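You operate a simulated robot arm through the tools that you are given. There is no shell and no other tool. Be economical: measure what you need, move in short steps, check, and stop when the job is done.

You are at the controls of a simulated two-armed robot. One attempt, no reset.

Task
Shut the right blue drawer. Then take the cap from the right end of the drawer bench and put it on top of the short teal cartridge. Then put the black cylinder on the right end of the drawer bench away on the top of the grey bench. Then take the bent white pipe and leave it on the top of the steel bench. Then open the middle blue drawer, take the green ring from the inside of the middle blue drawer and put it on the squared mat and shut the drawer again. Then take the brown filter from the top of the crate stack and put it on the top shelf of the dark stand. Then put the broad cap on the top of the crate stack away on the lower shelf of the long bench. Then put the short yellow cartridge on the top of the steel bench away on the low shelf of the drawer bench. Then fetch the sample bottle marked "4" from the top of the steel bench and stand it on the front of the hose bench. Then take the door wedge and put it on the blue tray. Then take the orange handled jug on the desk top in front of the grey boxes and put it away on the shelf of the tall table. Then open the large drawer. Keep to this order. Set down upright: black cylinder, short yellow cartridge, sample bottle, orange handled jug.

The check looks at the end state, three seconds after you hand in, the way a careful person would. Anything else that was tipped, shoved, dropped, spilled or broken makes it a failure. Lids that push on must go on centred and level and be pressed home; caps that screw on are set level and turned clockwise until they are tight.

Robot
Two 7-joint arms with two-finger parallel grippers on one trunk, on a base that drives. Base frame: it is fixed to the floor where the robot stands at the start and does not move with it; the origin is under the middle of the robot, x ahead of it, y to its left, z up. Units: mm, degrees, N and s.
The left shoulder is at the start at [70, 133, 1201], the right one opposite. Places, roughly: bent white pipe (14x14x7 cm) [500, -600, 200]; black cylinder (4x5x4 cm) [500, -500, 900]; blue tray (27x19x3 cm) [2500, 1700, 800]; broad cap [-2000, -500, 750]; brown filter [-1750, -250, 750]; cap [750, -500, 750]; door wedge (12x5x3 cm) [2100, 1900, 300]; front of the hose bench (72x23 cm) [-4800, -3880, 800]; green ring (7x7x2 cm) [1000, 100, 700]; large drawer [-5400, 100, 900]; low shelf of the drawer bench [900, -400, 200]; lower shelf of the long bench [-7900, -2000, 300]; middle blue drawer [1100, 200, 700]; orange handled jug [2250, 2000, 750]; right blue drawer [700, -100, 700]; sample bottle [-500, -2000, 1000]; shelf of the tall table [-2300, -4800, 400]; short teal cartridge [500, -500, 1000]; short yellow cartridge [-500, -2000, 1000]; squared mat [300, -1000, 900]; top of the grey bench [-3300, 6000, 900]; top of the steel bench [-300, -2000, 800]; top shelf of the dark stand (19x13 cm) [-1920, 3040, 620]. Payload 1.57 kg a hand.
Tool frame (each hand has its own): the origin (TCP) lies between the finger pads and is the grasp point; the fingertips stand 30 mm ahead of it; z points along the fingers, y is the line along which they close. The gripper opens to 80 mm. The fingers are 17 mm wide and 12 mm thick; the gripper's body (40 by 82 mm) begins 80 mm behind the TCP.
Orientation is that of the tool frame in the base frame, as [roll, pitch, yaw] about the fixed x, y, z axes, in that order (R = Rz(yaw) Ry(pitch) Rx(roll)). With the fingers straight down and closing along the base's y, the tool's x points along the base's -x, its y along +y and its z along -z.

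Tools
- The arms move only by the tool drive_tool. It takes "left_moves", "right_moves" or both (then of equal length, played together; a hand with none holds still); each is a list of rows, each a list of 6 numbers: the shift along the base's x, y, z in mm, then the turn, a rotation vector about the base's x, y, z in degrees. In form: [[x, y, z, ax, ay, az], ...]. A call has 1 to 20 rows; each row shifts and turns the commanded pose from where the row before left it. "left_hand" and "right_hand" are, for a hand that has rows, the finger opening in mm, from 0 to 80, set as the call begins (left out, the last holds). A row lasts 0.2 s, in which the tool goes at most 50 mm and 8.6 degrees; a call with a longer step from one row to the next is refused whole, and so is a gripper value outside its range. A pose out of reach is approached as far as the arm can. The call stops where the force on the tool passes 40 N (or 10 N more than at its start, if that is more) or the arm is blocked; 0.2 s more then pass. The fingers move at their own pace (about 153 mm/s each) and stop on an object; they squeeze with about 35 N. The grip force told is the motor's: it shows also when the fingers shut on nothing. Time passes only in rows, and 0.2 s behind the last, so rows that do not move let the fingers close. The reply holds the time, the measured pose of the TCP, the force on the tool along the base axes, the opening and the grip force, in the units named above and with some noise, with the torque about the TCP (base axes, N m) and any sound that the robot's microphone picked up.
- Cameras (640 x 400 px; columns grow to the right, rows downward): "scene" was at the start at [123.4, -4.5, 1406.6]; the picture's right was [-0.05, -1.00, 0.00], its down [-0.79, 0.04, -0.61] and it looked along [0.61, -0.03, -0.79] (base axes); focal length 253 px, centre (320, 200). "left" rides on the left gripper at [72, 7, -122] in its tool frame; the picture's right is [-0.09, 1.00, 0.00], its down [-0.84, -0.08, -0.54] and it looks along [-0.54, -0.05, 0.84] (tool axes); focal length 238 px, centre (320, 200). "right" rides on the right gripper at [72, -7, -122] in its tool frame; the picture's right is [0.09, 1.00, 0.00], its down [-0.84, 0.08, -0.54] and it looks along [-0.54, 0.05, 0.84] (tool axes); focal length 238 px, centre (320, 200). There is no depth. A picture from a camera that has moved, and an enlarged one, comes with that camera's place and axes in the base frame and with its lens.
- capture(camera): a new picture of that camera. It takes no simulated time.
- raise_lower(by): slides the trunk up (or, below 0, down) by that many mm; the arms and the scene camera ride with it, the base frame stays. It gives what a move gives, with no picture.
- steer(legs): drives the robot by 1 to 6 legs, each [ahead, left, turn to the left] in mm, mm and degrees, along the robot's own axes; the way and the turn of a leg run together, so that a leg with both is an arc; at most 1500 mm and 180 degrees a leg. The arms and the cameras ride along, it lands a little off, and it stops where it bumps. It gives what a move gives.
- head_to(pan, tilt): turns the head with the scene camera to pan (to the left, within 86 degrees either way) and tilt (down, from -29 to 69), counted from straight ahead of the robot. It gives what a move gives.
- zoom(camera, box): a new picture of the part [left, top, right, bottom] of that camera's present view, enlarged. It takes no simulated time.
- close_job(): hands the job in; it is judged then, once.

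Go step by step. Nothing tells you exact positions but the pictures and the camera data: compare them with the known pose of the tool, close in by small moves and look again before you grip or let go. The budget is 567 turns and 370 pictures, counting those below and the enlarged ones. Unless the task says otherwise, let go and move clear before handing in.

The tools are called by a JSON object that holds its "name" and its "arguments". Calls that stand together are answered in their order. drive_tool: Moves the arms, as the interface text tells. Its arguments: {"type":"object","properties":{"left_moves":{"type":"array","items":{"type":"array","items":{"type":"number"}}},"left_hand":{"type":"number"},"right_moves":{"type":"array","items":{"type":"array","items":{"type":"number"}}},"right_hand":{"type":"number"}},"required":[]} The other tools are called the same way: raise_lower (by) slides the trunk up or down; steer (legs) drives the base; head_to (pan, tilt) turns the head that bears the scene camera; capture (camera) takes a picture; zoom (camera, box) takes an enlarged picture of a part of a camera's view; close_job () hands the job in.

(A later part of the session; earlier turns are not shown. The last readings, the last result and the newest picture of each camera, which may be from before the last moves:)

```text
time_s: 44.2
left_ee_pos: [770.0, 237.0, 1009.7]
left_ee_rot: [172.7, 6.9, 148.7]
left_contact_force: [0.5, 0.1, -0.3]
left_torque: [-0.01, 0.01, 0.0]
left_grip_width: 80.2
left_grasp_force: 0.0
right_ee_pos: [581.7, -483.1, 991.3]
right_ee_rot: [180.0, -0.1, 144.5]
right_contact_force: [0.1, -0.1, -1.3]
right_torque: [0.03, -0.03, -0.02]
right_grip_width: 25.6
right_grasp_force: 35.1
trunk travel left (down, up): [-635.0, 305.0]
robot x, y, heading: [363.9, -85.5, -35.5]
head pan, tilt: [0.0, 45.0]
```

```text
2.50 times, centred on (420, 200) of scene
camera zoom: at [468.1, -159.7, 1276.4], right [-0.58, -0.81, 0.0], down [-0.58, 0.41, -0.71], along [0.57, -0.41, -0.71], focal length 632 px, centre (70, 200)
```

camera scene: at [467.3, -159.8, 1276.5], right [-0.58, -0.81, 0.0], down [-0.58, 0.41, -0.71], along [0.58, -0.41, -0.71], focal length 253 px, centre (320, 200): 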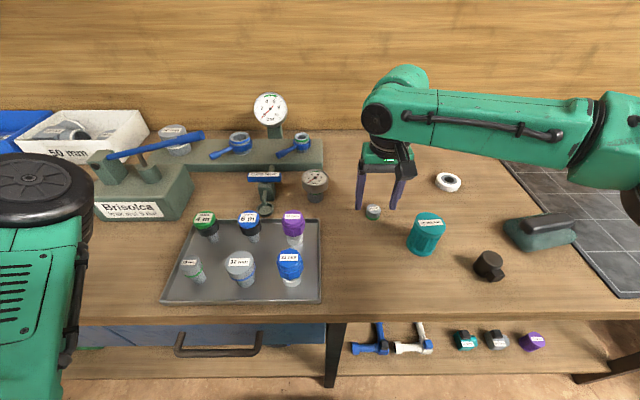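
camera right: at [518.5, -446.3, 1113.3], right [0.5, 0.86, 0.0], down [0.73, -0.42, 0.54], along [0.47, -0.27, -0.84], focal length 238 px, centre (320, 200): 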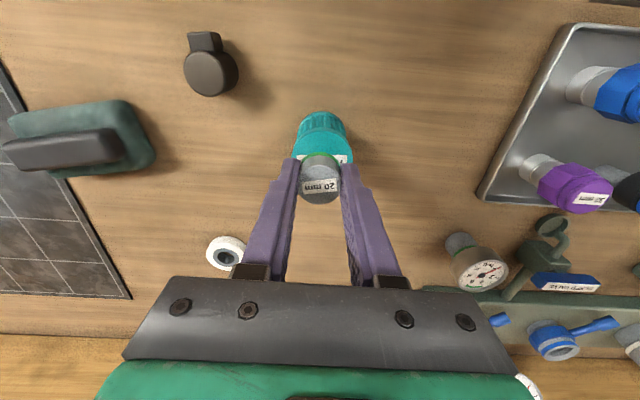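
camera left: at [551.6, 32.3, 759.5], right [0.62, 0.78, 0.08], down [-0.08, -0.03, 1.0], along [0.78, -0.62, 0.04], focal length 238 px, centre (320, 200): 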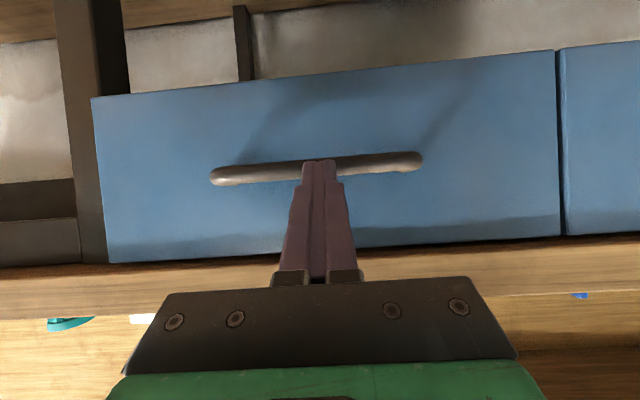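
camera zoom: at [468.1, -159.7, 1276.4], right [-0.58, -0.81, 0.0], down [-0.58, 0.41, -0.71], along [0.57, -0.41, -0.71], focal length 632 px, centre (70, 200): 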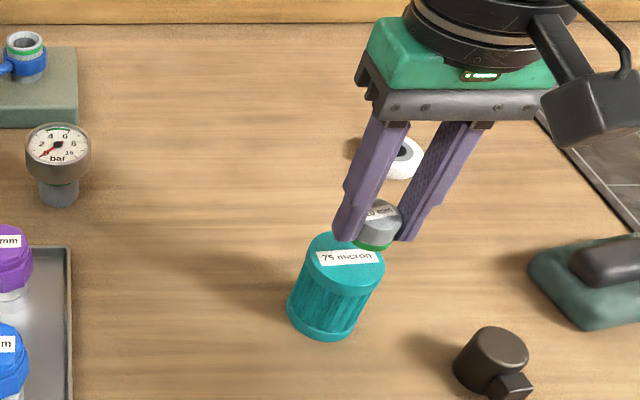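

{"name": "drive_tool", "arguments": {"right_moves": [[6.5, 0.5, -4, 0, 0, 0], [0, 0, -6, 0, 0, 0], [0, 0, -6, 0, 0, 0], [0, 0, -5, 0, 0, 0]]}}

{"name": "zoom", "arguments": {"camera": "scene", "box": [380, 160, 480, 260]}}

{"name": "zoom", "arguments": {"camera": "right", "box": [240, 80, 400, 240]}}

```text
time_s: 45.2
left_ee_pos: [769.9, 237.3, 1009.5]
left_ee_rot: [172.7, 7.0, 148.6]
left_contact_force: [-0.4, 0.3, 0.1]
left_torque: [-0.03, 0.02, 0.0]
left_grip_width: 79.9
left_grasp_force: 0.0
right_ee_pos: [588.3, -481.5, 973.6]
right_ee_rot: [-180.0, -0.1, 144.4]
right_contact_force: [0.4, -0.2, 0.0]
right_torque: [-0.01, -0.03, 0.03]
right_grip_width: 26.2
right_grasp_force: 34.7
trunk travel left (down, up): [-635.0, 305.0]
robot x, y, heading: [362.7, -83.9, -35.5]
head pan, tilt: [0.0, 45.0]
```

```text
4.00 times, centred on (430, 210) of scene
camera zoom: at [467.7, -159.7, 1276.4], right [-0.58, -0.81, 0.0], down [-0.58, 0.41, -0.71], along [0.57, -0.41, -0.71], focal length 1012 px, centre (-120, 160)
```

zoom: 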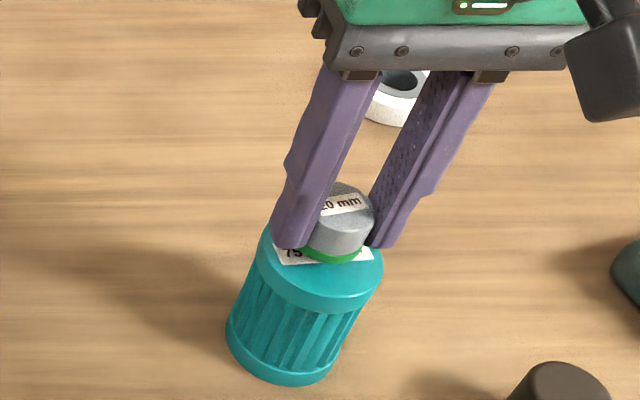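

```text
2.50 times, centred on (320, 160) of right
camera zoom: at [525.8, -445.4, 1092.8], right [0.5, 0.86, 0.0], down [0.73, -0.42, 0.54], along [0.47, -0.27, -0.84], focal length 596 px, centre (320, 300)
```

zoom: 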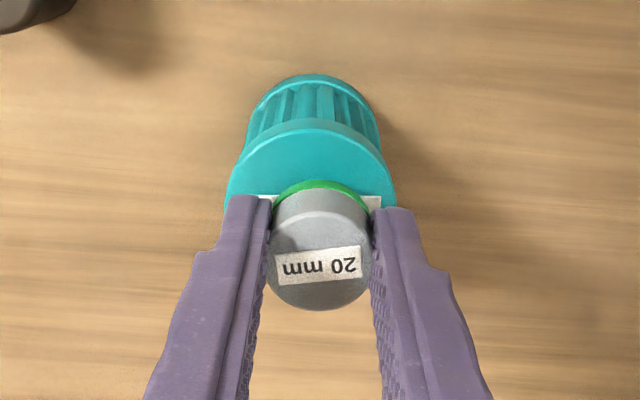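

Centred within a few mm. Lowering to contact.

{"name": "drive_tool", "arguments": {"right_moves": [[0, 0, -3, 0, 0, 0], [0, 0, -2, 0, 0, 0], [0, 0, -2, 0, 0, 0]]}}

{"name": "zoom", "arguments": {"camera": "scene", "box": [380, 160, 480, 260]}}

```text
time_s: 46.0
left_ee_pos: [768.2, 236.9, 1009.4]
left_ee_rot: [172.6, 7.0, 148.7]
left_contact_force: [0.8, 1.0, 0.1]
left_torque: [0.02, 0.03, -0.01]
left_grip_width: 79.8
left_grasp_force: 0.1
right_ee_pos: [587.1, -482.1, 965.2]
right_ee_rot: [-180.0, 0.0, 144.3]
right_contact_force: [-1.0, 0.4, 0.2]
right_torque: [-0.01, 0.0, 0.01]
right_grip_width: 26.1
right_grasp_force: 34.7
trunk travel left (down, up): [-635.0, 305.0]
robot x, y, heading: [363.3, -80.6, -35.5]
head pan, tilt: [0.0, 45.0]
```

```text
4.00 times, centred on (430, 210) of scene
camera zoom: at [467.4, -159.8, 1276.5], right [-0.58, -0.81, 0.0], down [-0.58, 0.41, -0.71], along [0.58, -0.41, -0.71], focal length 1012 px, centre (-120, 160)
```

zoom: 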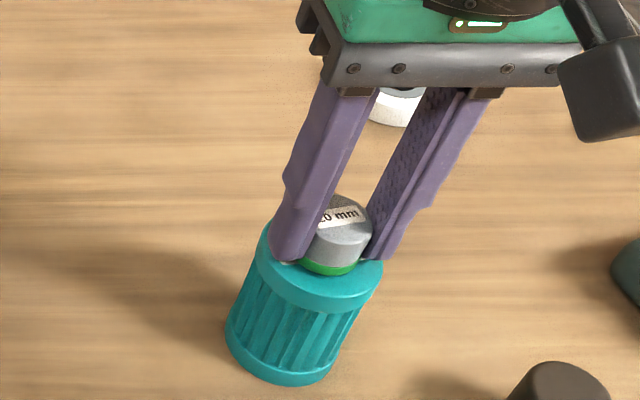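

{"name": "drive_tool", "arguments": {"right_moves": [[0, 0, -1.5, 0, 0, 0], [0, 0, -1.5, 0, 0, 0], [0, 0, 0, 0, 0, 0]]}}

```text
time_s: 46.8
left_ee_pos: [768.0, 237.1, 1009.5]
left_ee_rot: [172.7, 7.0, 148.6]
left_contact_force: [-0.3, 0.1, 0.2]
left_torque: [0.0, 0.02, 0.01]
left_grip_width: 80.1
left_grasp_force: 0.0
right_ee_pos: [587.0, -481.5, 962.5]
right_ee_rot: [179.9, 0.2, 144.4]
right_contact_force: [0.0, 1.2, 4.1]
right_torque: [0.03, -0.02, -0.03]
right_grip_width: 26.3
right_grasp_force: 35.4
trunk travel left (down, up): [-635.0, 305.0]
robot x, y, heading: [362.1, -81.6, -35.8]
head pan, tilt: [0.0, 45.0]
```

Contact felt. Releasing and rising clear.

{"name": "drive_tool", "arguments": {"right_hand": 50, "right_moves": [[0, 0, 0, 0, 0, 0], [0, 0, 0, 0, 0, 0], [0, 0, 15, 0, 0, 0], [0, 0, 30, 0, 0, 0], [-5, 0, 20, 0, 0, 0]]}}

{"name": "zoom", "arguments": {"camera": "scene", "box": [380, 160, 540, 300]}}

{"name": "capture", "arguments": {"camera": "right"}}

```text
time_s: 48.0
left_ee_pos: [768.5, 236.6, 1009.1]
left_ee_rot: [172.8, 7.0, 148.6]
left_contact_force: [-0.2, 0.5, -0.2]
left_torque: [0.0, 0.01, -0.02]
left_grip_width: 79.9
left_grasp_force: 0.0
right_ee_pos: [581.3, -481.8, 1028.3]
right_ee_rot: [-180.0, 0.0, 144.4]
right_contact_force: [-0.7, -0.6, 0.6]
right_torque: [0.01, -0.02, -0.03]
right_grip_width: 49.7
right_grasp_force: 0.1
trunk travel left (down, up): [-635.0, 305.0]
robot x, y, heading: [357.6, -79.3, -35.4]
head pan, tilt: [0.0, 45.0]
```

```text
2.86 times, centred on (460, 230) of scene
camera zoom: at [467.1, -159.7, 1276.5], right [-0.58, -0.81, 0.0], down [-0.58, 0.41, -0.71], along [0.58, -0.41, -0.71], focal length 723 px, centre (-80, 114)
```

zoom: 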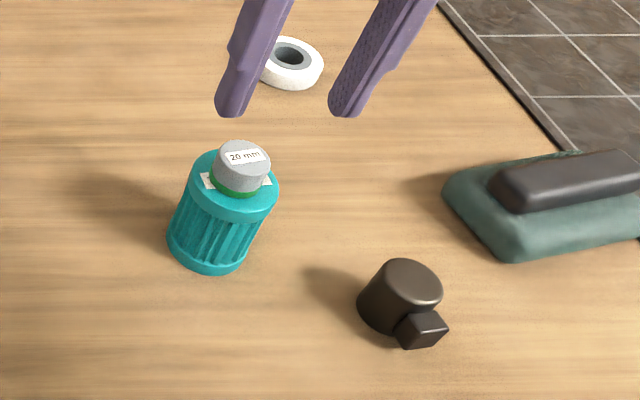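

```text
332 pictures are left
camera right: at [518.3, -445.3, 1149.3], right [0.5, 0.86, 0.0], down [0.73, -0.42, 0.54], along [0.47, -0.27, -0.84], focal length 238 px, centre (320, 200)
```

right: 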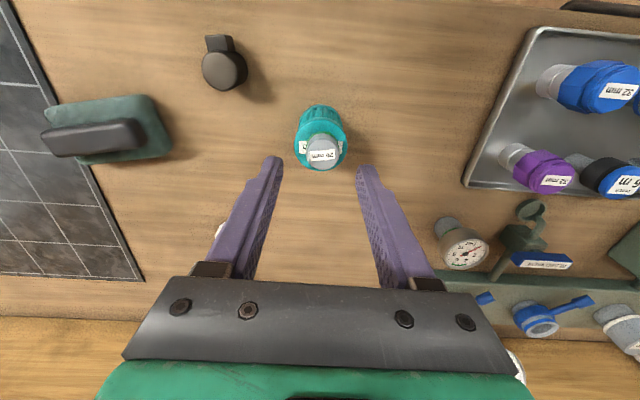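

The cap sits level on the cartridge. Next the black cylinder, at about [489,-532], nub facing the robot; moving over it.

{"name": "drive_tool", "arguments": {"right_hand": 72, "right_moves": [[-31, -17, -5, 0, 0, 0], [-31, -17, -10, 0, 0, 0], [-30, -16, -10, 0, 0, 0], [0, 0, -30, 0, 0, 0]]}}

{"name": "capture", "arguments": {"camera": "right"}}

{"name": "zoom", "arguments": {"camera": "scene", "box": [380, 160, 540, 300]}}

```text
time_s: 49.0
left_ee_pos: [768.6, 236.3, 1009.4]
left_ee_rot: [172.6, 7.0, 148.7]
left_contact_force: [-1.3, 0.1, -0.8]
left_torque: [-0.01, -0.01, 0.02]
left_grip_width: 80.1
left_grasp_force: 0.0
right_ee_pos: [489.1, -534.6, 974.4]
right_ee_rot: [180.0, 0.0, 144.4]
right_contact_force: [0.6, 0.2, -0.1]
right_torque: [0.02, 0.0, 0.02]
right_grip_width: 71.7
right_grasp_force: 0.1
trunk travel left (down, up): [-635.0, 305.0]
robot x, y, heading: [359.9, -83.4, -35.6]
head pan, tilt: [0.0, 45.0]
```

```text
331 pictures are left
camera right: at [426.7, -498.8, 1095.7], right [0.5, 0.86, 0.0], down [0.73, -0.42, 0.54], along [0.47, -0.27, -0.84], focal length 238 px, centre (320, 200)
```

right: 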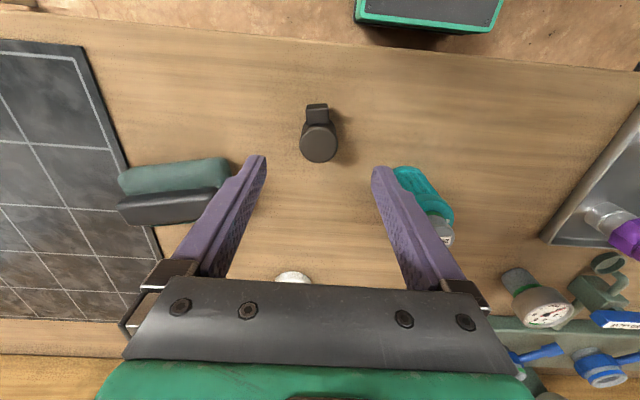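

```text
2.86 times, centred on (460, 230) of scene
camera zoom: at [467.8, -160.3, 1276.4], right [-0.58, -0.81, 0.0], down [-0.58, 0.41, -0.71], along [0.57, -0.41, -0.71], focal length 723 px, centre (-80, 114)
```

zoom: 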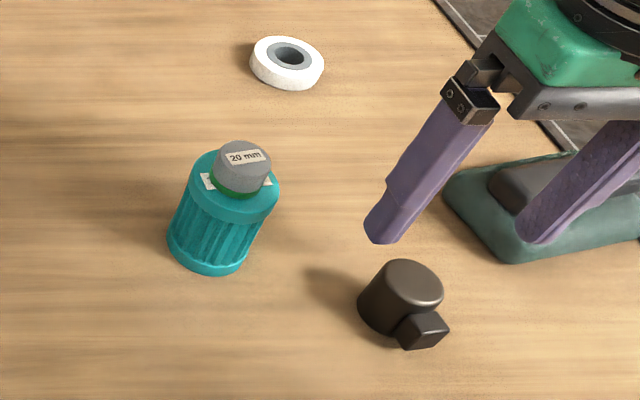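

{"name": "drive_tool", "arguments": {"right_moves": [[0, 0, -20, 0, 0, 0], [0, 0, -20, 0, 0, 0], [0, 0, -20, 0, 0, 0], [0, 0, -10, 0, 0, 0], [0, 0, -9, 0, 0, 0]]}}

{"name": "capture", "arguments": {"camera": "right"}}

```text
time_s: 50.2
left_ee_pos: [768.8, 236.2, 1009.4]
left_ee_rot: [172.6, 7.0, 148.5]
left_contact_force: [0.2, -0.9, -0.1]
left_torque: [0.0, -0.01, -0.02]
left_grip_width: 79.7
left_grasp_force: 0.2
right_ee_pos: [488.6, -534.4, 892.3]
right_ee_rot: [180.0, 0.1, 144.3]
right_contact_force: [0.3, -0.3, 0.1]
right_torque: [0.02, -0.01, -0.03]
right_grip_width: 72.1
right_grasp_force: 0.1
trunk travel left (down, up): [-635.0, 305.0]
robot x, y, heading: [362.7, -81.5, -35.8]
head pan, tilt: [0.0, 45.0]
```

```text
329 pictures are left
camera right: at [426.7, -497.9, 1013.7], right [0.51, 0.86, 0.0], down [0.73, -0.42, 0.54], along [0.47, -0.27, -0.84], focal length 238 px, centre (320, 200)
```

right: 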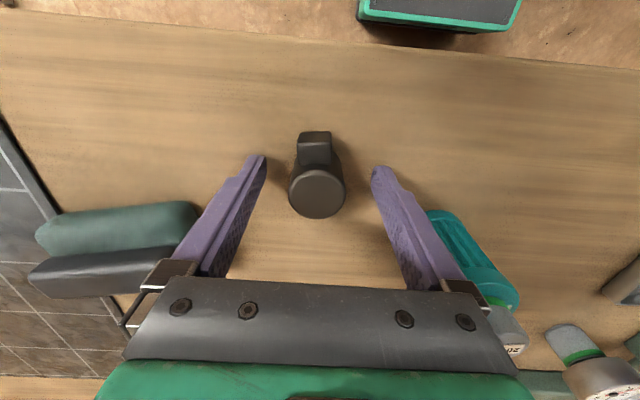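

{"name": "drive_tool", "arguments": {"right_hand": 0, "right_moves": [[0, 0, 0, 0, 0, 0], [0, 0, 0, 0, 0, 0], [0, 0, 0, 0, 0, 0]]}}

{"name": "drive_tool", "arguments": {"right_moves": [[0, 0, 20, 0, 0, 0], [0, 0, 40, 0, 0, 0], [0, 0, 40, 0, 0, 0]]}}

{"name": "capture", "arguments": {"camera": "right"}}

```text
time_s: 51.0
left_ee_pos: [768.4, 236.7, 1009.4]
left_ee_rot: [172.8, 7.0, 148.7]
left_contact_force: [0.3, 0.0, 0.0]
left_torque: [-0.01, 0.0, -0.05]
left_grip_width: 79.8
left_grasp_force: 0.0
right_ee_pos: [489.7, -533.9, 892.0]
right_ee_rot: [179.9, 0.1, 144.4]
right_contact_force: [-1.0, 0.1, -0.4]
right_torque: [-0.02, 0.03, 0.03]
right_grip_width: 33.9
right_grasp_force: 34.5
trunk travel left (down, up): [-635.0, 305.0]
robot x, y, heading: [361.5, -84.5, -35.5]
head pan, tilt: [0.0, 45.0]
```

```text
time_s: 51.8
left_ee_pos: [769.2, 236.3, 1009.5]
left_ee_rot: [172.6, 7.0, 148.6]
left_contact_force: [1.1, -0.1, -0.4]
left_torque: [0.01, 0.01, -0.01]
left_grip_width: 80.2
left_grasp_force: 0.0
right_ee_pos: [489.8, -531.9, 994.2]
right_ee_rot: [180.0, 0.0, 144.4]
right_contact_force: [-0.5, 0.1, -0.9]
right_torque: [-0.01, 0.01, -0.01]
right_grip_width: 33.6
right_grasp_force: 34.5
trunk travel left (down, up): [-635.0, 305.0]
robot x, y, heading: [362.1, -82.1, -35.5]
head pan, tilt: [0.0, 45.0]
```

```text
328 pictures are left
camera right: at [426.8, -495.4, 1115.4], right [0.5, 0.86, 0.0], down [0.73, -0.42, 0.54], along [0.47, -0.27, -0.84], focal length 238 px, centre (320, 200)
```

right: 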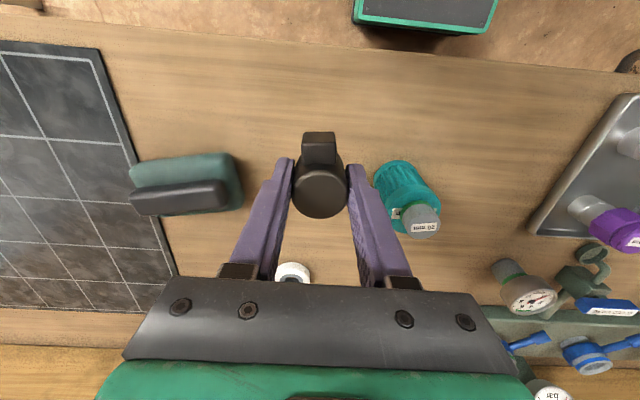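

Cylinder held. I'll back off, raise, and survey the room towards the grey bench.

{"name": "raise_lower", "arguments": {"by": 100}}

{"name": "steer", "arguments": {"legs": [[-450, 0, 0], [0, 0, 80]]}}

{"name": "head_to", "arguments": {"pan": 70, "tilt": 18}}

{"name": "capture", "arguments": {"camera": "scene"}}

```text
time_s: 53.1
left_ee_pos: [768.6, 235.7, 1108.5]
left_ee_rot: [172.6, 7.0, 148.6]
left_contact_force: [0.3, 1.1, -0.5]
left_torque: [0.0, -0.01, 0.02]
left_grip_width: 80.1
left_grasp_force: 0.0
right_ee_pos: [489.1, -531.7, 1092.7]
right_ee_rot: [180.0, 0.0, 144.4]
right_contact_force: [-0.3, -0.1, -1.1]
right_torque: [0.0, 0.0, 0.0]
right_grip_width: 34.0
right_grasp_force: 35.4
trunk travel left (down, up): [-735.0, 205.0]
robot x, y, heading: [363.0, -77.0, -35.3]
head pan, tilt: [0.0, 45.0]
```

```text
time_s: 59.3
left_ee_pos: [-250.1, 626.4, 1110.4]
left_ee_rot: [172.7, 7.1, -130.3]
left_contact_force: [0.2, 0.3, -0.1]
left_torque: [0.02, -0.01, 0.0]
left_grip_width: 80.1
left_grasp_force: 0.0
right_ee_pos: [466.8, 232.0, 1093.7]
right_ee_rot: [-180.0, 0.0, -134.4]
right_contact_force: [0.1, 0.1, -1.2]
right_torque: [-0.01, 0.05, 0.0]
right_grip_width: 33.6
right_grasp_force: 35.6
trunk travel left (down, up): [-735.0, 205.0]
robot x, y, heading: [5.3, 178.1, 45.8]
head pan, tilt: [0.0, 45.0]
```

```text
time_s: 60.7
left_ee_pos: [-249.7, 626.0, 1109.3]
left_ee_rot: [172.8, 6.9, -130.3]
left_contact_force: [-0.5, -0.5, -0.1]
left_torque: [0.01, 0.02, -0.01]
left_grip_width: 79.8
left_grasp_force: 0.1
right_ee_pos: [466.8, 232.8, 1093.3]
right_ee_rot: [180.0, 0.0, -134.5]
right_contact_force: [0.2, -0.7, -1.1]
right_torque: [0.01, 0.04, 0.01]
right_grip_width: 33.8
right_grasp_force: 35.0
trunk travel left (down, up): [-735.0, 205.0]
robot x, y, heading: [5.8, 177.7, 45.6]
head pan, tilt: [70.0, 18.0]
```

```text
327 pictures are left
camera scene: at [-3.8, 294.6, 1418.4], right [0.9, 0.43, 0.0], down [0.13, -0.28, -0.95], along [-0.41, 0.86, -0.31], focal length 253 px, centre (320, 200)
```

scene: 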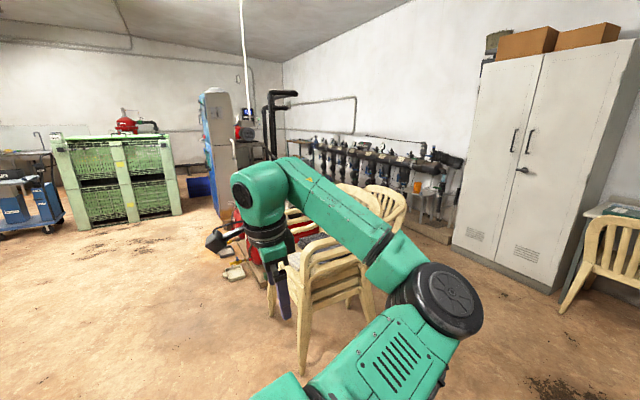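

{"name": "zoom", "arguments": {"camera": "scene", "box": [180, 80, 480, 280]}}

{"name": "head_to", "arguments": {"pan": 86, "tilt": 10}}

{"name": "capture", "arguments": {"camera": "scene"}}

```text
2.00 times, centred on (330, 180) of scene
camera zoom: at [-3.8, 294.6, 1418.4], right [0.9, 0.43, 0.0], down [0.13, -0.28, -0.95], along [-0.41, 0.86, -0.31], focal length 506 px, centre (300, 240)
```

zoom: 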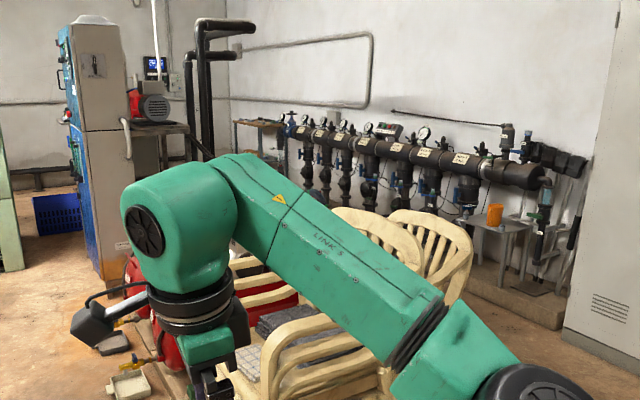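

```text
time_s: 61.5
left_ee_pos: [-249.5, 626.6, 1110.0]
left_ee_rot: [172.7, 7.0, -130.3]
left_contact_force: [-0.1, -0.9, -0.5]
left_torque: [0.01, 0.02, 0.01]
left_grip_width: 80.1
left_grasp_force: 0.0
right_ee_pos: [466.7, 232.1, 1093.6]
right_ee_rot: [-180.0, 0.0, -134.4]
right_contact_force: [-0.2, -0.2, 0.2]
right_torque: [0.0, -0.01, 0.01]
right_grip_width: 33.6
right_grasp_force: 35.2
trunk travel left (down, up): [-735.0, 205.0]
robot x, y, heading: [3.9, 172.8, 45.5]
head pan, tilt: [85.9, 10.0]
```

```text
325 pictures are left
camera scene: at [-25.1, 280.1, 1431.4], right [0.75, 0.66, 0.0], down [0.12, -0.13, -0.98], along [-0.65, 0.74, -0.17], focal length 253 px, centre (320, 200)
```

scene: 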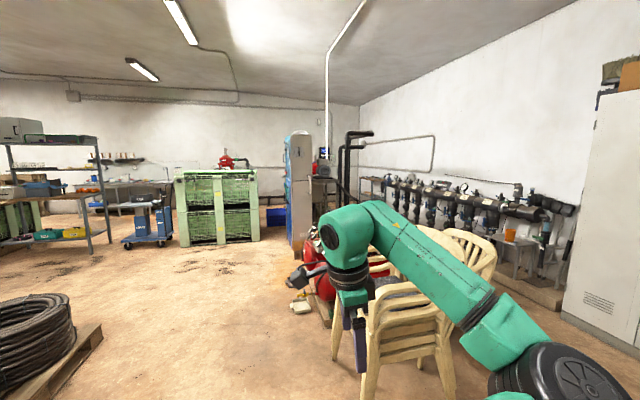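

The grey bench appears to be the table in the far corner left of the pump manifold. I'll turn that way, move to open floor and look for a route.

{"name": "steer", "arguments": {"legs": [[0, 0, 75], [300, 1100, 0]]}}

{"name": "head_to", "arguments": {"pan": -15, "tilt": 15}}

{"name": "capture", "arguments": {"camera": "scene"}}

```text
time_s: 70.6
left_ee_pos: [-1617.4, -266.2, 1109.0]
left_ee_rot: [172.7, 7.0, -55.0]
left_contact_force: [-0.4, 0.5, -0.2]
left_torque: [-0.02, 0.01, 0.0]
left_grip_width: 80.0
left_grasp_force: 0.0
right_ee_pos: [-1053.0, 327.2, 1094.0]
right_ee_rot: [180.0, 0.0, -59.2]
right_contact_force: [-0.6, -1.1, -1.8]
right_torque: [0.03, 0.01, 0.03]
right_grip_width: 33.6
right_grasp_force: 34.6
trunk travel left (down, up): [-735.0, 205.0]
robot x, y, heading: [-1112.9, -133.0, 120.8]
head pan, tilt: [85.9, 10.0]
```

```text
time_s: 72.4
left_ee_pos: [-1618.5, -266.5, 1109.4]
left_ee_rot: [172.7, 6.9, -55.0]
left_contact_force: [0.0, 0.6, -0.1]
left_torque: [0.02, 0.02, -0.01]
left_grip_width: 80.2
left_grasp_force: 0.1
right_ee_pos: [-1052.6, 327.5, 1093.5]
right_ee_rot: [-179.9, 0.0, -59.3]
right_contact_force: [0.2, 0.7, -1.7]
right_torque: [0.0, 0.0, -0.02]
right_grip_width: 33.4
right_grasp_force: 34.7
trunk travel left (down, up): [-735.0, 205.0]
robot x, y, heading: [-1115.4, -137.3, 120.8]
head pan, tilt: [-15.0, 15.0]
```

```text
324 pictures are left
camera scene: at [-1169.0, -4.6, 1423.3], right [0.96, 0.27, 0.0], down [0.07, -0.25, -0.97], along [-0.26, 0.93, -0.26], focal length 253 px, centre (320, 200)
```

scene: 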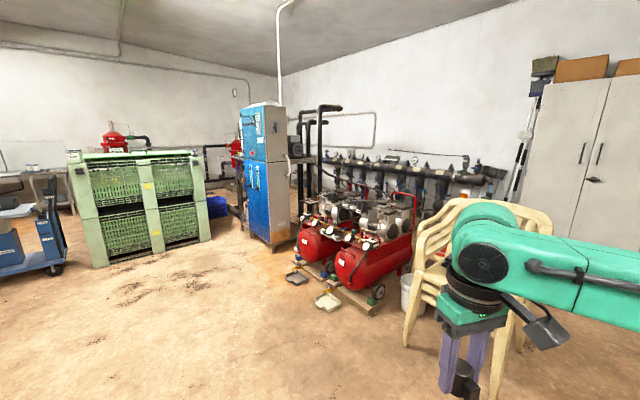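

The grey bench lies along the right wall beyond the manifold; the route runs between the chairs/compressors and the white cabinet. Driving there in stages.

{"name": "steer", "arguments": {"legs": [[10, -800, 0], [10, -800, 0], [500, -320, 0]]}}

{"name": "head_to", "arguments": {"pan": 0, "tilt": 18}}

{"name": "capture", "arguments": {"camera": "scene"}}

```text
time_s: 83.7
left_ee_pos: [-201.1, 1162.0, 1109.3]
left_ee_rot: [172.6, 6.9, -54.4]
left_contact_force: [0.1, 0.6, -0.2]
left_torque: [-0.02, -0.01, 0.03]
left_grip_width: 79.9
left_grasp_force: 0.0
right_ee_pos: [356.5, 1762.3, 1094.8]
right_ee_rot: [180.0, -0.1, -58.6]
right_contact_force: [0.3, 0.9, -0.2]
right_torque: [0.03, 0.0, -0.02]
right_grip_width: 33.5
right_grasp_force: 34.8
trunk travel left (down, up): [-735.0, 205.0]
robot x, y, heading: [296.4, 1298.6, 121.6]
head pan, tilt: [-15.0, 15.0]
```

```text
time_s: 84.4
left_ee_pos: [-201.0, 1163.7, 1108.5]
left_ee_rot: [172.7, 6.9, -54.3]
left_contact_force: [-0.3, -0.1, -0.1]
left_torque: [0.03, 0.01, 0.0]
left_grip_width: 79.9
left_grasp_force: 0.1
right_ee_pos: [356.0, 1764.5, 1092.7]
right_ee_rot: [179.9, 0.0, -58.7]
right_contact_force: [-0.2, -0.3, -1.1]
right_torque: [-0.01, 0.0, -0.01]
right_grip_width: 33.8
right_grasp_force: 35.2
trunk travel left (down, up): [-735.0, 205.0]
robot x, y, heading: [298.7, 1298.8, 121.7]
head pan, tilt: [0.0, 18.0]
```

```text
323 pictures are left
camera scene: at [221.2, 1420.2, 1418.3], right [0.85, 0.52, 0.0], down [0.16, -0.26, -0.95], along [-0.5, 0.81, -0.31], focal length 253 px, centre (320, 200)
```

scene: 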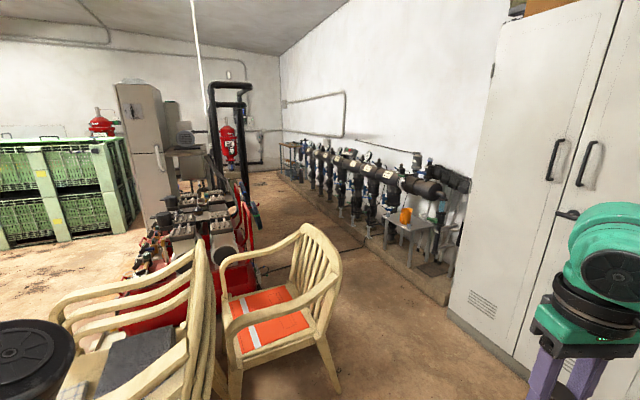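

{"name": "steer", "arguments": {"legs": [[0, 0, 21], [673, -934, 0]]}}

{"name": "capture", "arguments": {"camera": "scene"}}

```text
time_s: 91.5
left_ee_pos: [-108.1, 2144.2, 1109.8]
left_ee_rot: [172.6, 7.0, -32.1]
left_contact_force: [0.7, -0.6, -1.0]
left_torque: [0.0, 0.03, 0.01]
left_grip_width: 80.2
left_grasp_force: 0.1
right_ee_pos: [181.5, 2909.5, 1092.9]
right_ee_rot: [180.0, 0.1, -36.3]
right_contact_force: [0.0, 0.2, -1.7]
right_torque: [0.01, 0.02, 0.02]
right_grip_width: 33.7
right_grasp_force: 34.9
trunk travel left (down, up): [-735.0, 205.0]
robot x, y, heading: [299.1, 2457.4, 143.8]
head pan, tilt: [0.0, 18.0]
```

```text
322 pictures are left
camera scene: at [186.0, 2542.0, 1418.4], right [0.59, 0.81, 0.0], down [0.25, -0.18, -0.95], along [-0.77, 0.56, -0.31], focal length 253 px, centre (320, 200)
```

scene: 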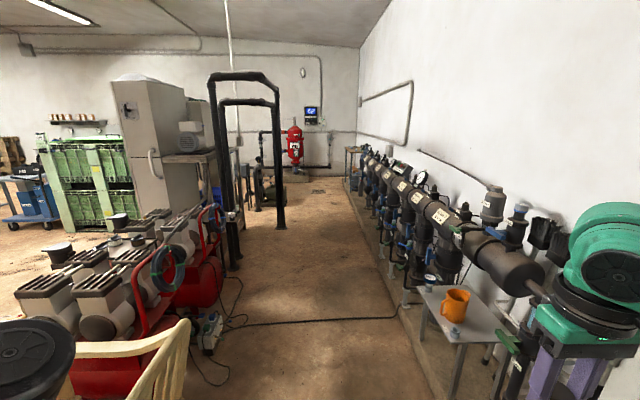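

The corridor is clear. I'll tuck both hands inward, then advance.

{"name": "drive_tool", "arguments": {"right_moves": [[-22, -30, 0, 0, 0, 0], [-22, -30, 0, 0, 0, 0], [-22, -30, 0, 0, 0, 0], [-22, -30, 0, 0, 0, 0], [0, 0, 0, 0, 0, 0], [0, 0, 0, 0, 0, 0]], "left_moves": [[6, 37, 0, 0, 0, 0], [6, 37, 0, 0, 0, 0], [6, 37, 0, 0, 0, 0], [6, 37, 0, 0, 0, 0], [6, 37, 0, 0, 0, 0], [6, 37, 0, 0, 0, 0]]}}

{"name": "steer", "arguments": {"legs": [[1400, 0, 0]]}}

{"name": "capture", "arguments": {"camera": "scene"}}

```text
time_s: 92.9
left_ee_pos: [-84.0, 2292.7, 1108.0]
left_ee_rot: [172.7, 7.1, -32.1]
left_contact_force: [1.3, -0.4, -0.5]
left_torque: [-0.02, -0.01, 0.01]
left_grip_width: 80.0
left_grasp_force: 0.0
left hand out of reach, approached as far as the arm can: row 5, 6
right_ee_pos: [93.8, 2790.0, 1095.4]
right_ee_rot: [179.9, 0.1, -36.2]
right_contact_force: [-0.5, 0.1, -1.9]
right_torque: [0.02, 0.02, -0.05]
right_grip_width: 33.7
right_grasp_force: 34.5
trunk travel left (down, up): [-735.0, 205.0]
robot x, y, heading: [304.4, 2456.0, 143.5]
head pan, tilt: [0.0, 18.0]
```

```text
time_s: 100.1
left_ee_pos: [-1248.2, 3164.2, 1109.2]
left_ee_rot: [172.7, 7.0, -33.0]
left_contact_force: [-0.4, -0.2, -0.4]
left_torque: [0.0, -0.01, 0.0]
left_grip_width: 80.0
left_grasp_force: 0.1
right_ee_pos: [-1062.4, 3659.9, 1094.6]
right_ee_rot: [-179.9, 0.1, -37.1]
right_contact_force: [-0.7, 0.2, -1.2]
right_torque: [-0.02, 0.01, 0.02]
right_grip_width: 33.4
right_grasp_force: 35.1
trunk travel left (down, up): [-735.0, 205.0]
robot x, y, heading: [-861.1, 3326.9, 142.8]
head pan, tilt: [0.0, 18.0]
```

```text
321 pictures are left
camera scene: at [-974.2, 3409.7, 1418.4], right [0.6, 0.8, 0.0], down [0.25, -0.19, -0.95], along [-0.76, 0.57, -0.31], focal length 253 px, centre (320, 200)
```

scene: 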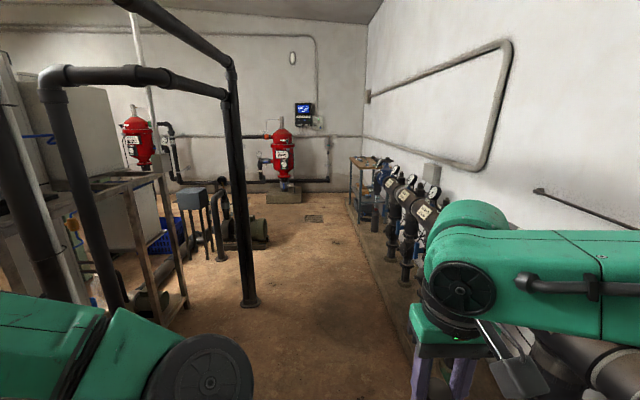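

{"name": "zoom", "arguments": {"camera": "scene", "box": [320, 130, 440, 260]}}

{"name": "steer", "arguments": {"legs": [[1100, 0, 0]]}}

{"name": "capture", "arguments": {"camera": "scene"}}

```text
3.08 times, centred on (380, 195) of scene
camera zoom: at [-974.2, 3409.7, 1418.4], right [0.6, 0.8, 0.0], down [0.25, -0.19, -0.95], along [-0.76, 0.57, -0.31], focal length 778 px, centre (135, 215)
```

zoom: 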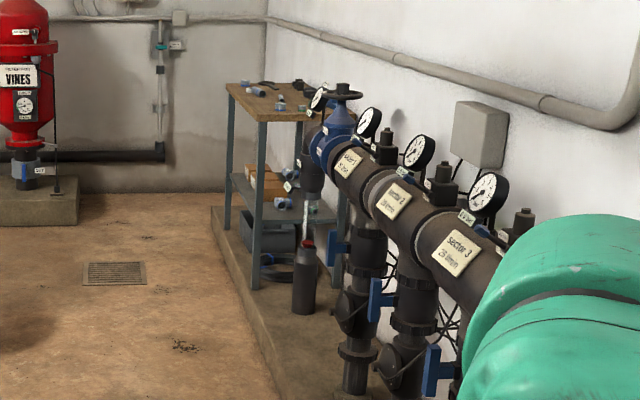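

```text
time_s: 105.8
left_ee_pos: [-2130.2, 3860.4, 1107.9]
left_ee_rot: [172.7, 7.0, -34.8]
left_contact_force: [0.5, -0.2, 1.2]
left_torque: [0.0, 0.02, -0.04]
left_grip_width: 79.8
left_grasp_force: 0.1
right_ee_pos: [-1929.4, 4350.4, 1095.7]
right_ee_rot: [180.0, 0.1, -38.8]
right_contact_force: [0.3, -0.3, -1.1]
right_torque: [-0.02, -0.01, 0.02]
right_grip_width: 33.6
right_grasp_force: 34.9
trunk travel left (down, up): [-735.0, 205.0]
robot x, y, heading: [-1737.6, 4008.2, 141.2]
head pan, tilt: [0.0, 18.0]
```

```text
319 pictures are left
camera scene: at [-1848.1, 4097.9, 1418.4], right [0.63, 0.78, 0.0], down [0.24, -0.19, -0.95], along [-0.74, 0.6, -0.31], focal length 253 px, centre (320, 200)
```

scene: 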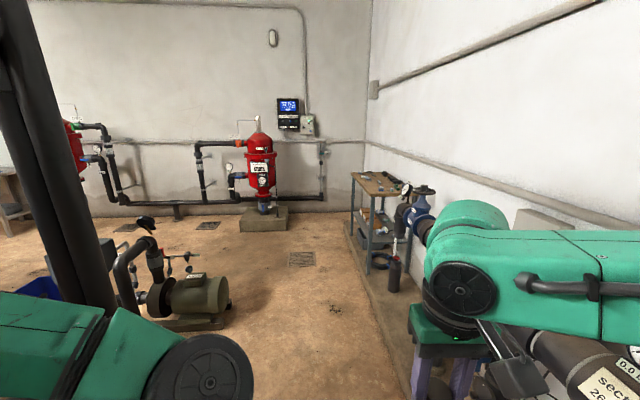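

{"name": "steer", "arguments": {"legs": [[1500, -60, 0]]}}

{"name": "head_to", "arguments": {"pan": -40, "tilt": 30}}

{"name": "capture", "arguments": {"camera": "scene"}}

```text
refused: leg 1 is longer than a leg can be; nothing moved
```

```text
time_s: 106.8
left_ee_pos: [-2130.6, 3860.7, 1108.3]
left_ee_rot: [172.7, 7.0, -34.7]
left_contact_force: [-0.1, 0.5, -0.2]
left_torque: [0.01, 0.0, -0.01]
left_grip_width: 79.9
left_grasp_force: 0.1
right_ee_pos: [-1929.0, 4350.6, 1095.7]
right_ee_rot: [180.0, 0.0, -38.9]
right_contact_force: [0.0, -0.1, -0.6]
right_torque: [0.01, 0.0, 0.01]
right_grip_width: 33.4
right_grasp_force: 35.0
trunk travel left (down, up): [-735.0, 205.0]
robot x, y, heading: [-1733.1, 4008.9, 141.2]
head pan, tilt: [-40.0, 30.0]
```

```text
318 pictures are left
camera scene: at [-1793.2, 4128.2, 1399.1], right [0.98, 0.19, 0.0], down [0.1, -0.49, -0.87], along [-0.17, 0.85, -0.5], focal length 253 px, centre (320, 200)
```

scene: 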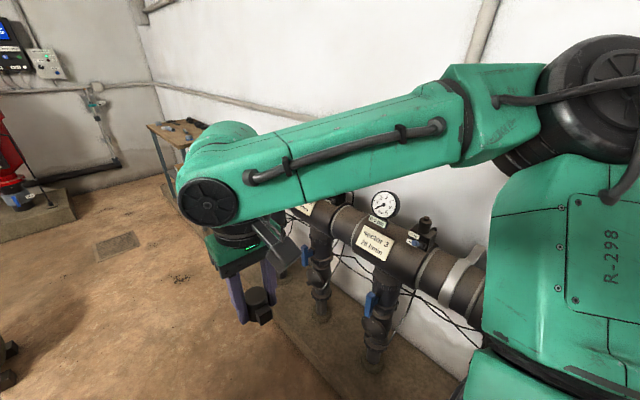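

{"name": "steer", "arguments": {"legs": [[1450, -60, 0]]}}

{"name": "capture", "arguments": {"camera": "scene"}}

```text
time_s: 114.0
left_ee_pos: [-3204.8, 4828.7, 1109.1]
left_ee_rot: [172.7, 7.0, -35.7]
left_contact_force: [-0.8, -0.9, -0.3]
left_torque: [0.01, 0.0, 0.01]
left_grip_width: 80.0
left_grasp_force: 0.0
right_ee_pos: [-2995.0, 5315.8, 1094.6]
right_ee_rot: [-180.0, 0.1, -40.0]
right_contact_force: [0.1, 0.1, -0.8]
right_torque: [-0.02, 0.01, 0.01]
right_grip_width: 33.6
right_grasp_force: 35.0
trunk travel left (down, up): [-735.0, 205.0]
robot x, y, heading: [-2809.1, 4970.8, 139.8]
head pan, tilt: [-40.0, 30.0]
```

```text
317 pictures are left
camera scene: at [-2862.2, 5090.0, 1399.1], right [0.98, 0.17, 0.0], down [0.09, -0.49, -0.87], along [-0.15, 0.85, -0.5], focal length 253 px, centre (320, 200)
```

scene: 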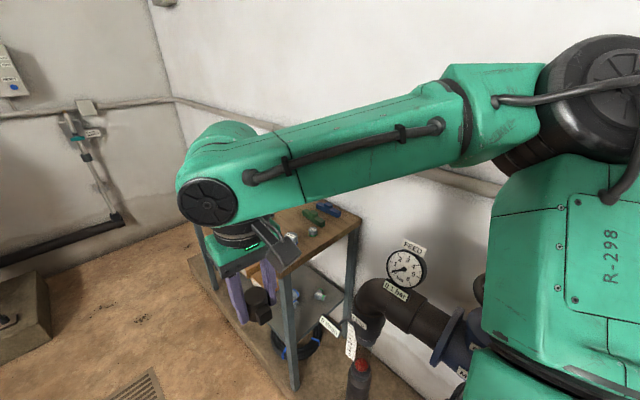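

{"name": "steer", "arguments": {"legs": [[850, 150, 0], [0, 0, -88]]}}

{"name": "head_to", "arguments": {"pan": 0, "tilt": 40}}

{"name": "capture", "arguments": {"camera": "scene"}}

```text
time_s: 122.5
left_ee_pos: [-3699.4, 5807.4, 1107.7]
left_ee_rot: [172.7, 7.0, -126.7]
left_contact_force: [0.2, 0.0, 0.5]
left_torque: [0.02, -0.05, -0.02]
left_grip_width: 80.0
left_grasp_force: 0.0
right_ee_pos: [-3214.5, 5589.5, 1095.8]
right_ee_rot: [-180.0, 0.0, -130.9]
right_contact_force: [0.3, -0.9, -0.5]
right_torque: [-0.03, -0.01, 0.0]
right_grip_width: 33.8
right_grasp_force: 35.3
trunk travel left (down, up): [-735.0, 205.0]
robot x, y, heading: [-3561.6, 5408.7, 49.3]
head pan, tilt: [-40.0, 30.0]
```

```text
time_s: 123.5
left_ee_pos: [-3697.2, 5806.4, 1108.9]
left_ee_rot: [172.8, 7.0, -126.7]
left_contact_force: [0.4, -0.1, -0.2]
left_torque: [0.0, 0.04, -0.02]
left_grip_width: 80.1
left_grasp_force: 0.0
right_ee_pos: [-3215.1, 5588.6, 1094.9]
right_ee_rot: [-180.0, 0.0, -130.9]
right_contact_force: [-0.6, -0.3, -1.8]
right_torque: [-0.05, 0.0, 0.02]
right_grip_width: 33.7
right_grasp_force: 34.9
trunk travel left (down, up): [-735.0, 205.0]
robot x, y, heading: [-3563.5, 5405.8, 49.3]
head pan, tilt: [0.0, 40.0]
```

```text
316 pictures are left
camera scene: at [-3475.6, 5508.4, 1383.7], right [0.76, -0.65, 0.0], down [-0.42, -0.49, -0.77], along [0.5, 0.58, -0.64], focal length 253 px, centre (320, 200)
```

scene: 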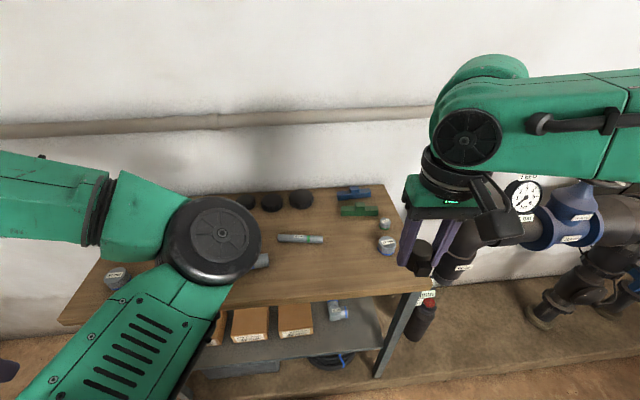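

There's clear space on the bench top in front of the small fittings. I'll edge forward and carry the cylinder over about [-3218,5752].

{"name": "steer", "arguments": {"legs": [[95, 0, 0]]}}

{"name": "drive_tool", "arguments": {"right_moves": [[-20, 25, -20, 0, 0, 0], [-20, 25, -20, 0, 0, 0], [-20, 25, -20, 0, 0, 0], [-5, 15, -20, 0, 0, 0]]}}

{"name": "capture", "arguments": {"camera": "right"}}

{"name": "capture", "arguments": {"camera": "scene"}}

```text
time_s: 124.7
left_ee_pos: [-3635.4, 5877.9, 1109.5]
left_ee_rot: [172.8, 7.2, -126.6]
left_contact_force: [-0.7, 0.5, 0.1]
left_torque: [0.01, 0.02, -0.02]
left_grip_width: 80.2
left_grasp_force: 0.1
right_ee_pos: [-3153.5, 5659.9, 1095.6]
right_ee_rot: [179.9, 0.1, -130.9]
right_contact_force: [-0.9, 0.1, -1.3]
right_torque: [-0.02, 0.02, 0.03]
right_grip_width: 33.4
right_grasp_force: 34.7
trunk travel left (down, up): [-735.0, 205.0]
robot x, y, heading: [-3504.9, 5479.3, 49.2]
head pan, tilt: [0.0, 40.0]
```

```text
time_s: 125.7
left_ee_pos: [-3634.4, 5880.4, 1108.3]
left_ee_rot: [172.7, 7.0, -126.8]
left_contact_force: [0.0, 1.0, -0.6]
left_torque: [0.01, 0.01, 0.0]
left_grip_width: 80.1
left_grasp_force: 0.0
right_ee_pos: [-3214.0, 5750.9, 1013.2]
right_ee_rot: [179.8, 0.2, -130.9]
right_contact_force: [0.9, -0.1, -1.1]
right_torque: [0.0, 0.05, -0.01]
right_grip_width: 33.3
right_grasp_force: 35.0
trunk travel left (down, up): [-735.0, 205.0]
robot x, y, heading: [-3497.2, 5482.3, 48.9]
head pan, tilt: [0.0, 40.0]
```

```text
315 pictures are left
camera right: at [-3256.4, 5692.1, 1134.3], right [-0.81, 0.58, 0.0], down [0.49, 0.68, 0.54], along [0.32, 0.44, -0.84], focal length 238 px, centre (320, 200)
```

right: 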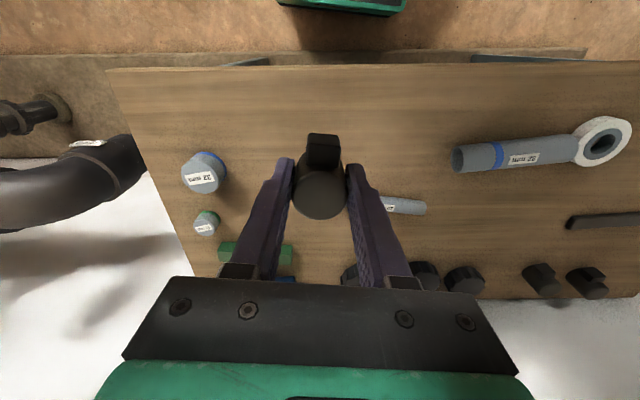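

```text
314 pictures are left
camera scene: at [-3412.6, 5581.7, 1383.7], right [0.76, -0.65, 0.0], down [-0.42, -0.49, -0.77], along [0.5, 0.58, -0.64], focal length 253 px, centre (320, 200)
```

scene: 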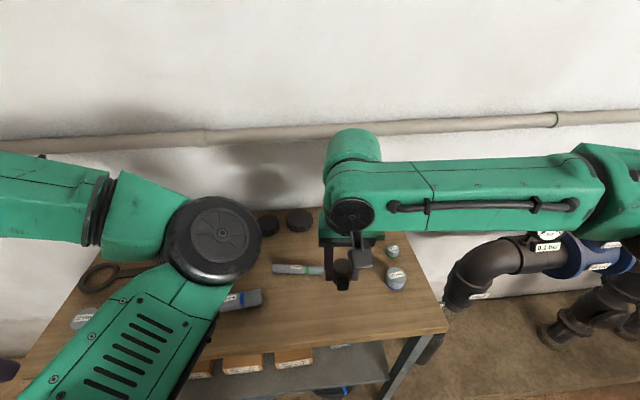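

{"name": "drive_tool", "arguments": {"right_moves": [[0, 0, -20, 0, 0, 0], [0, 0, -20, 0, 0, 0], [0, 0, -20, 0, 0, 0]]}}

{"name": "zoom", "arguments": {"camera": "scene", "box": [280, 220, 440, 320]}}

{"name": "capture", "arguments": {"camera": "right"}}

```text
time_s: 126.5
left_ee_pos: [-3635.3, 5878.4, 1108.6]
left_ee_rot: [172.7, 7.0, -126.7]
left_contact_force: [-0.4, 1.1, -0.4]
left_torque: [-0.01, -0.02, 0.01]
left_grip_width: 80.0
left_grasp_force: 0.0
right_ee_pos: [-3211.0, 5741.5, 955.9]
right_ee_rot: [179.8, 0.1, -130.8]
right_contact_force: [0.6, -0.2, -1.9]
right_torque: [0.03, 0.01, 0.03]
right_grip_width: 33.5
right_grasp_force: 35.1
right hand out of reach, approached as far as the arm can: row 1, 2, 3
trunk travel left (down, up): [-735.0, 205.0]
robot x, y, heading: [-3497.7, 5482.4, 49.0]
head pan, tilt: [0.0, 40.0]
```

```text
4.00 times, centred on (360, 270) of scene
camera zoom: at [-3412.9, 5580.8, 1383.7], right [0.76, -0.65, 0.0], down [-0.42, -0.49, -0.77], along [0.5, 0.58, -0.64], focal length 1012 px, centre (160, -80)
```

zoom: 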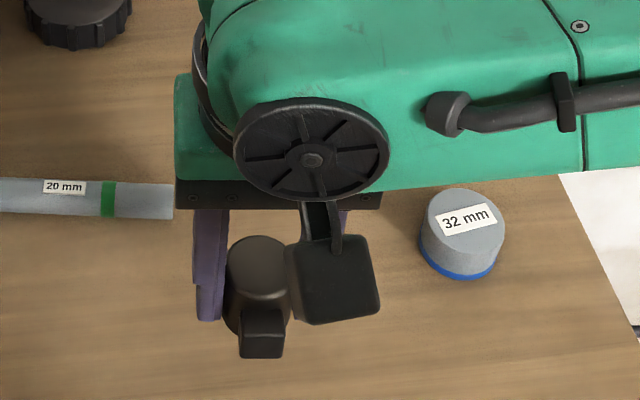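

```text
312 pictures are left
camera right: at [-3253.9, 5682.4, 1078.1], right [-0.81, 0.58, 0.0], down [0.49, 0.68, 0.54], along [0.31, 0.44, -0.84], focal length 238 px, centre (320, 200)
```

right: 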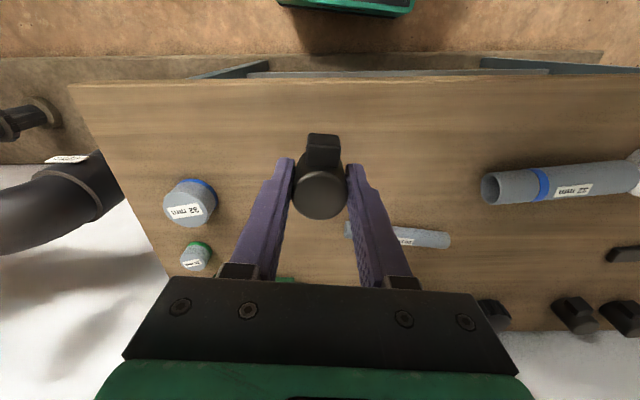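

{"name": "raise_lower", "arguments": {"by": -35}}

{"name": "zoom", "arguments": {"camera": "scene", "box": [280, 220, 440, 320]}}

{"name": "capture", "arguments": {"camera": "left"}}

```text
time_s: 127.2
left_ee_pos: [-3635.2, 5880.2, 1073.4]
left_ee_rot: [172.7, 7.1, -126.7]
left_contact_force: [-0.2, -0.7, 0.5]
left_torque: [0.01, -0.01, 0.02]
left_grip_width: 80.1
left_grasp_force: 0.1
right_ee_pos: [-3211.3, 5741.3, 922.2]
right_ee_rot: [179.8, 0.1, -130.9]
right_contact_force: [-0.8, -0.5, -0.6]
right_torque: [-0.02, -0.02, -0.01]
right_grip_width: 33.5
right_grasp_force: 35.0
trunk travel left (down, up): [-700.0, 240.0]
robot x, y, heading: [-3501.7, 5481.9, 48.9]
head pan, tilt: [0.0, 40.0]
```

```text
4.00 times, centred on (360, 270) of scene
camera zoom: at [-3413.2, 5580.8, 1348.7], right [0.76, -0.65, 0.0], down [-0.42, -0.49, -0.77], along [0.5, 0.58, -0.64], focal length 1012 px, centre (160, -80)
```

zoom: 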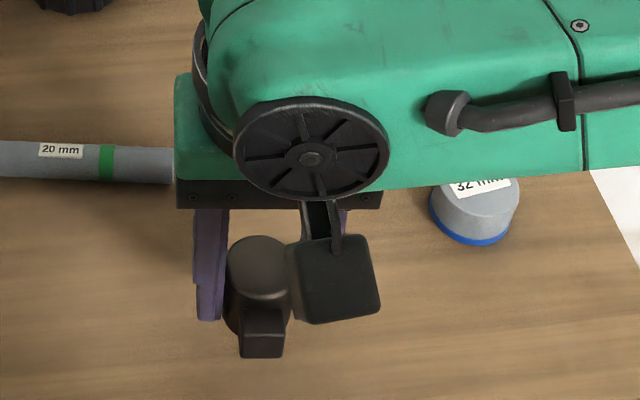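

```text
310 pictures are left
camera left: at [-3679.3, 5805.6, 1184.0], right [-0.75, 0.65, 0.14], down [0.57, 0.53, 0.63], along [0.34, 0.55, -0.77], focal length 238 px, centre (320, 200)
```

left: 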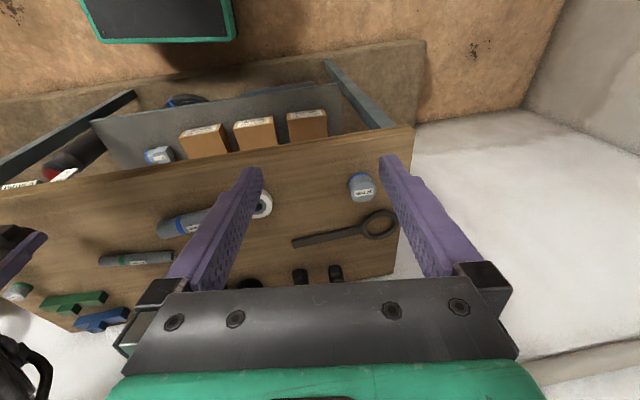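

{"name": "drive_tool", "arguments": {"right_moves": [[0, 0, -4, 0, 0, 0], [0, 0, -4, 0, 0, 0], [0, 0, -4, 0, 0, 0]]}}

```text
time_s: 128.1
left_ee_pos: [-3634.5, 5879.7, 1073.8]
left_ee_rot: [172.7, 7.0, -126.7]
left_contact_force: [-0.1, -0.5, 0.0]
left_torque: [0.01, 0.02, -0.02]
left_grip_width: 79.9
left_grasp_force: 0.0
right_ee_pos: [-3211.1, 5739.5, 911.3]
right_ee_rot: [179.8, 0.1, -130.9]
right_contact_force: [0.2, -0.1, -0.7]
right_torque: [0.02, -0.04, 0.03]
right_grip_width: 33.4
right_grasp_force: 35.1
trunk travel left (down, up): [-700.0, 240.0]
robot x, y, heading: [-3502.4, 5477.8, 49.3]
head pan, tilt: [0.0, 40.0]
```

{"name": "drive_tool", "arguments": {"right_moves": [[0, 0, -3, 0, 0, 0], [0, 0, -3, 0, 0, 0], [0, 0, -3, 0, 0, 0], [0, 0, -3, 0, 0, 0]]}}

{"name": "zoom", "arguments": {"camera": "scene", "box": [280, 220, 440, 320]}}

```text
time_s: 129.1
left_ee_pos: [-3635.4, 5880.1, 1072.1]
left_ee_rot: [172.7, 7.0, -126.7]
left_contact_force: [-0.3, 0.2, -0.2]
left_torque: [0.02, 0.01, -0.03]
left_grip_width: 79.9
left_grasp_force: 0.1
right_ee_pos: [-3208.9, 5737.0, 900.1]
right_ee_rot: [179.8, 0.0, -130.9]
right_contact_force: [-0.2, -0.4, -1.2]
right_torque: [-0.01, 0.02, -0.01]
right_grip_width: 33.8
right_grasp_force: 35.4
right hand out of reach, approached as far as the arm can: row 1
trunk travel left (down, up): [-700.0, 240.0]
robot x, y, heading: [-3500.5, 5480.3, 49.3]
head pan, tilt: [0.0, 40.0]
```

```text
4.00 times, centred on (360, 270) of scene
camera zoom: at [-3412.9, 5581.0, 1348.7], right [0.76, -0.65, 0.0], down [-0.42, -0.49, -0.77], along [0.5, 0.58, -0.64], focal length 1012 px, centre (160, -80)
```

zoom: 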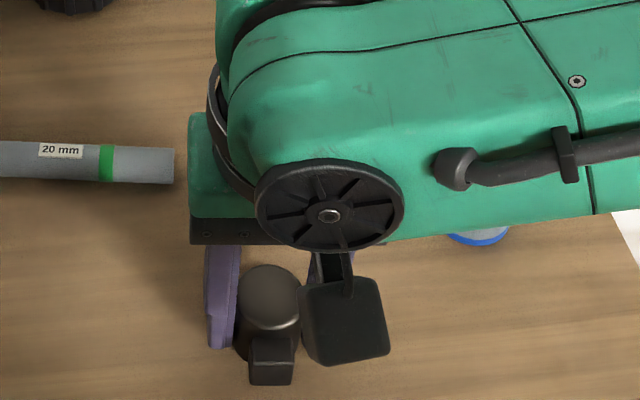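

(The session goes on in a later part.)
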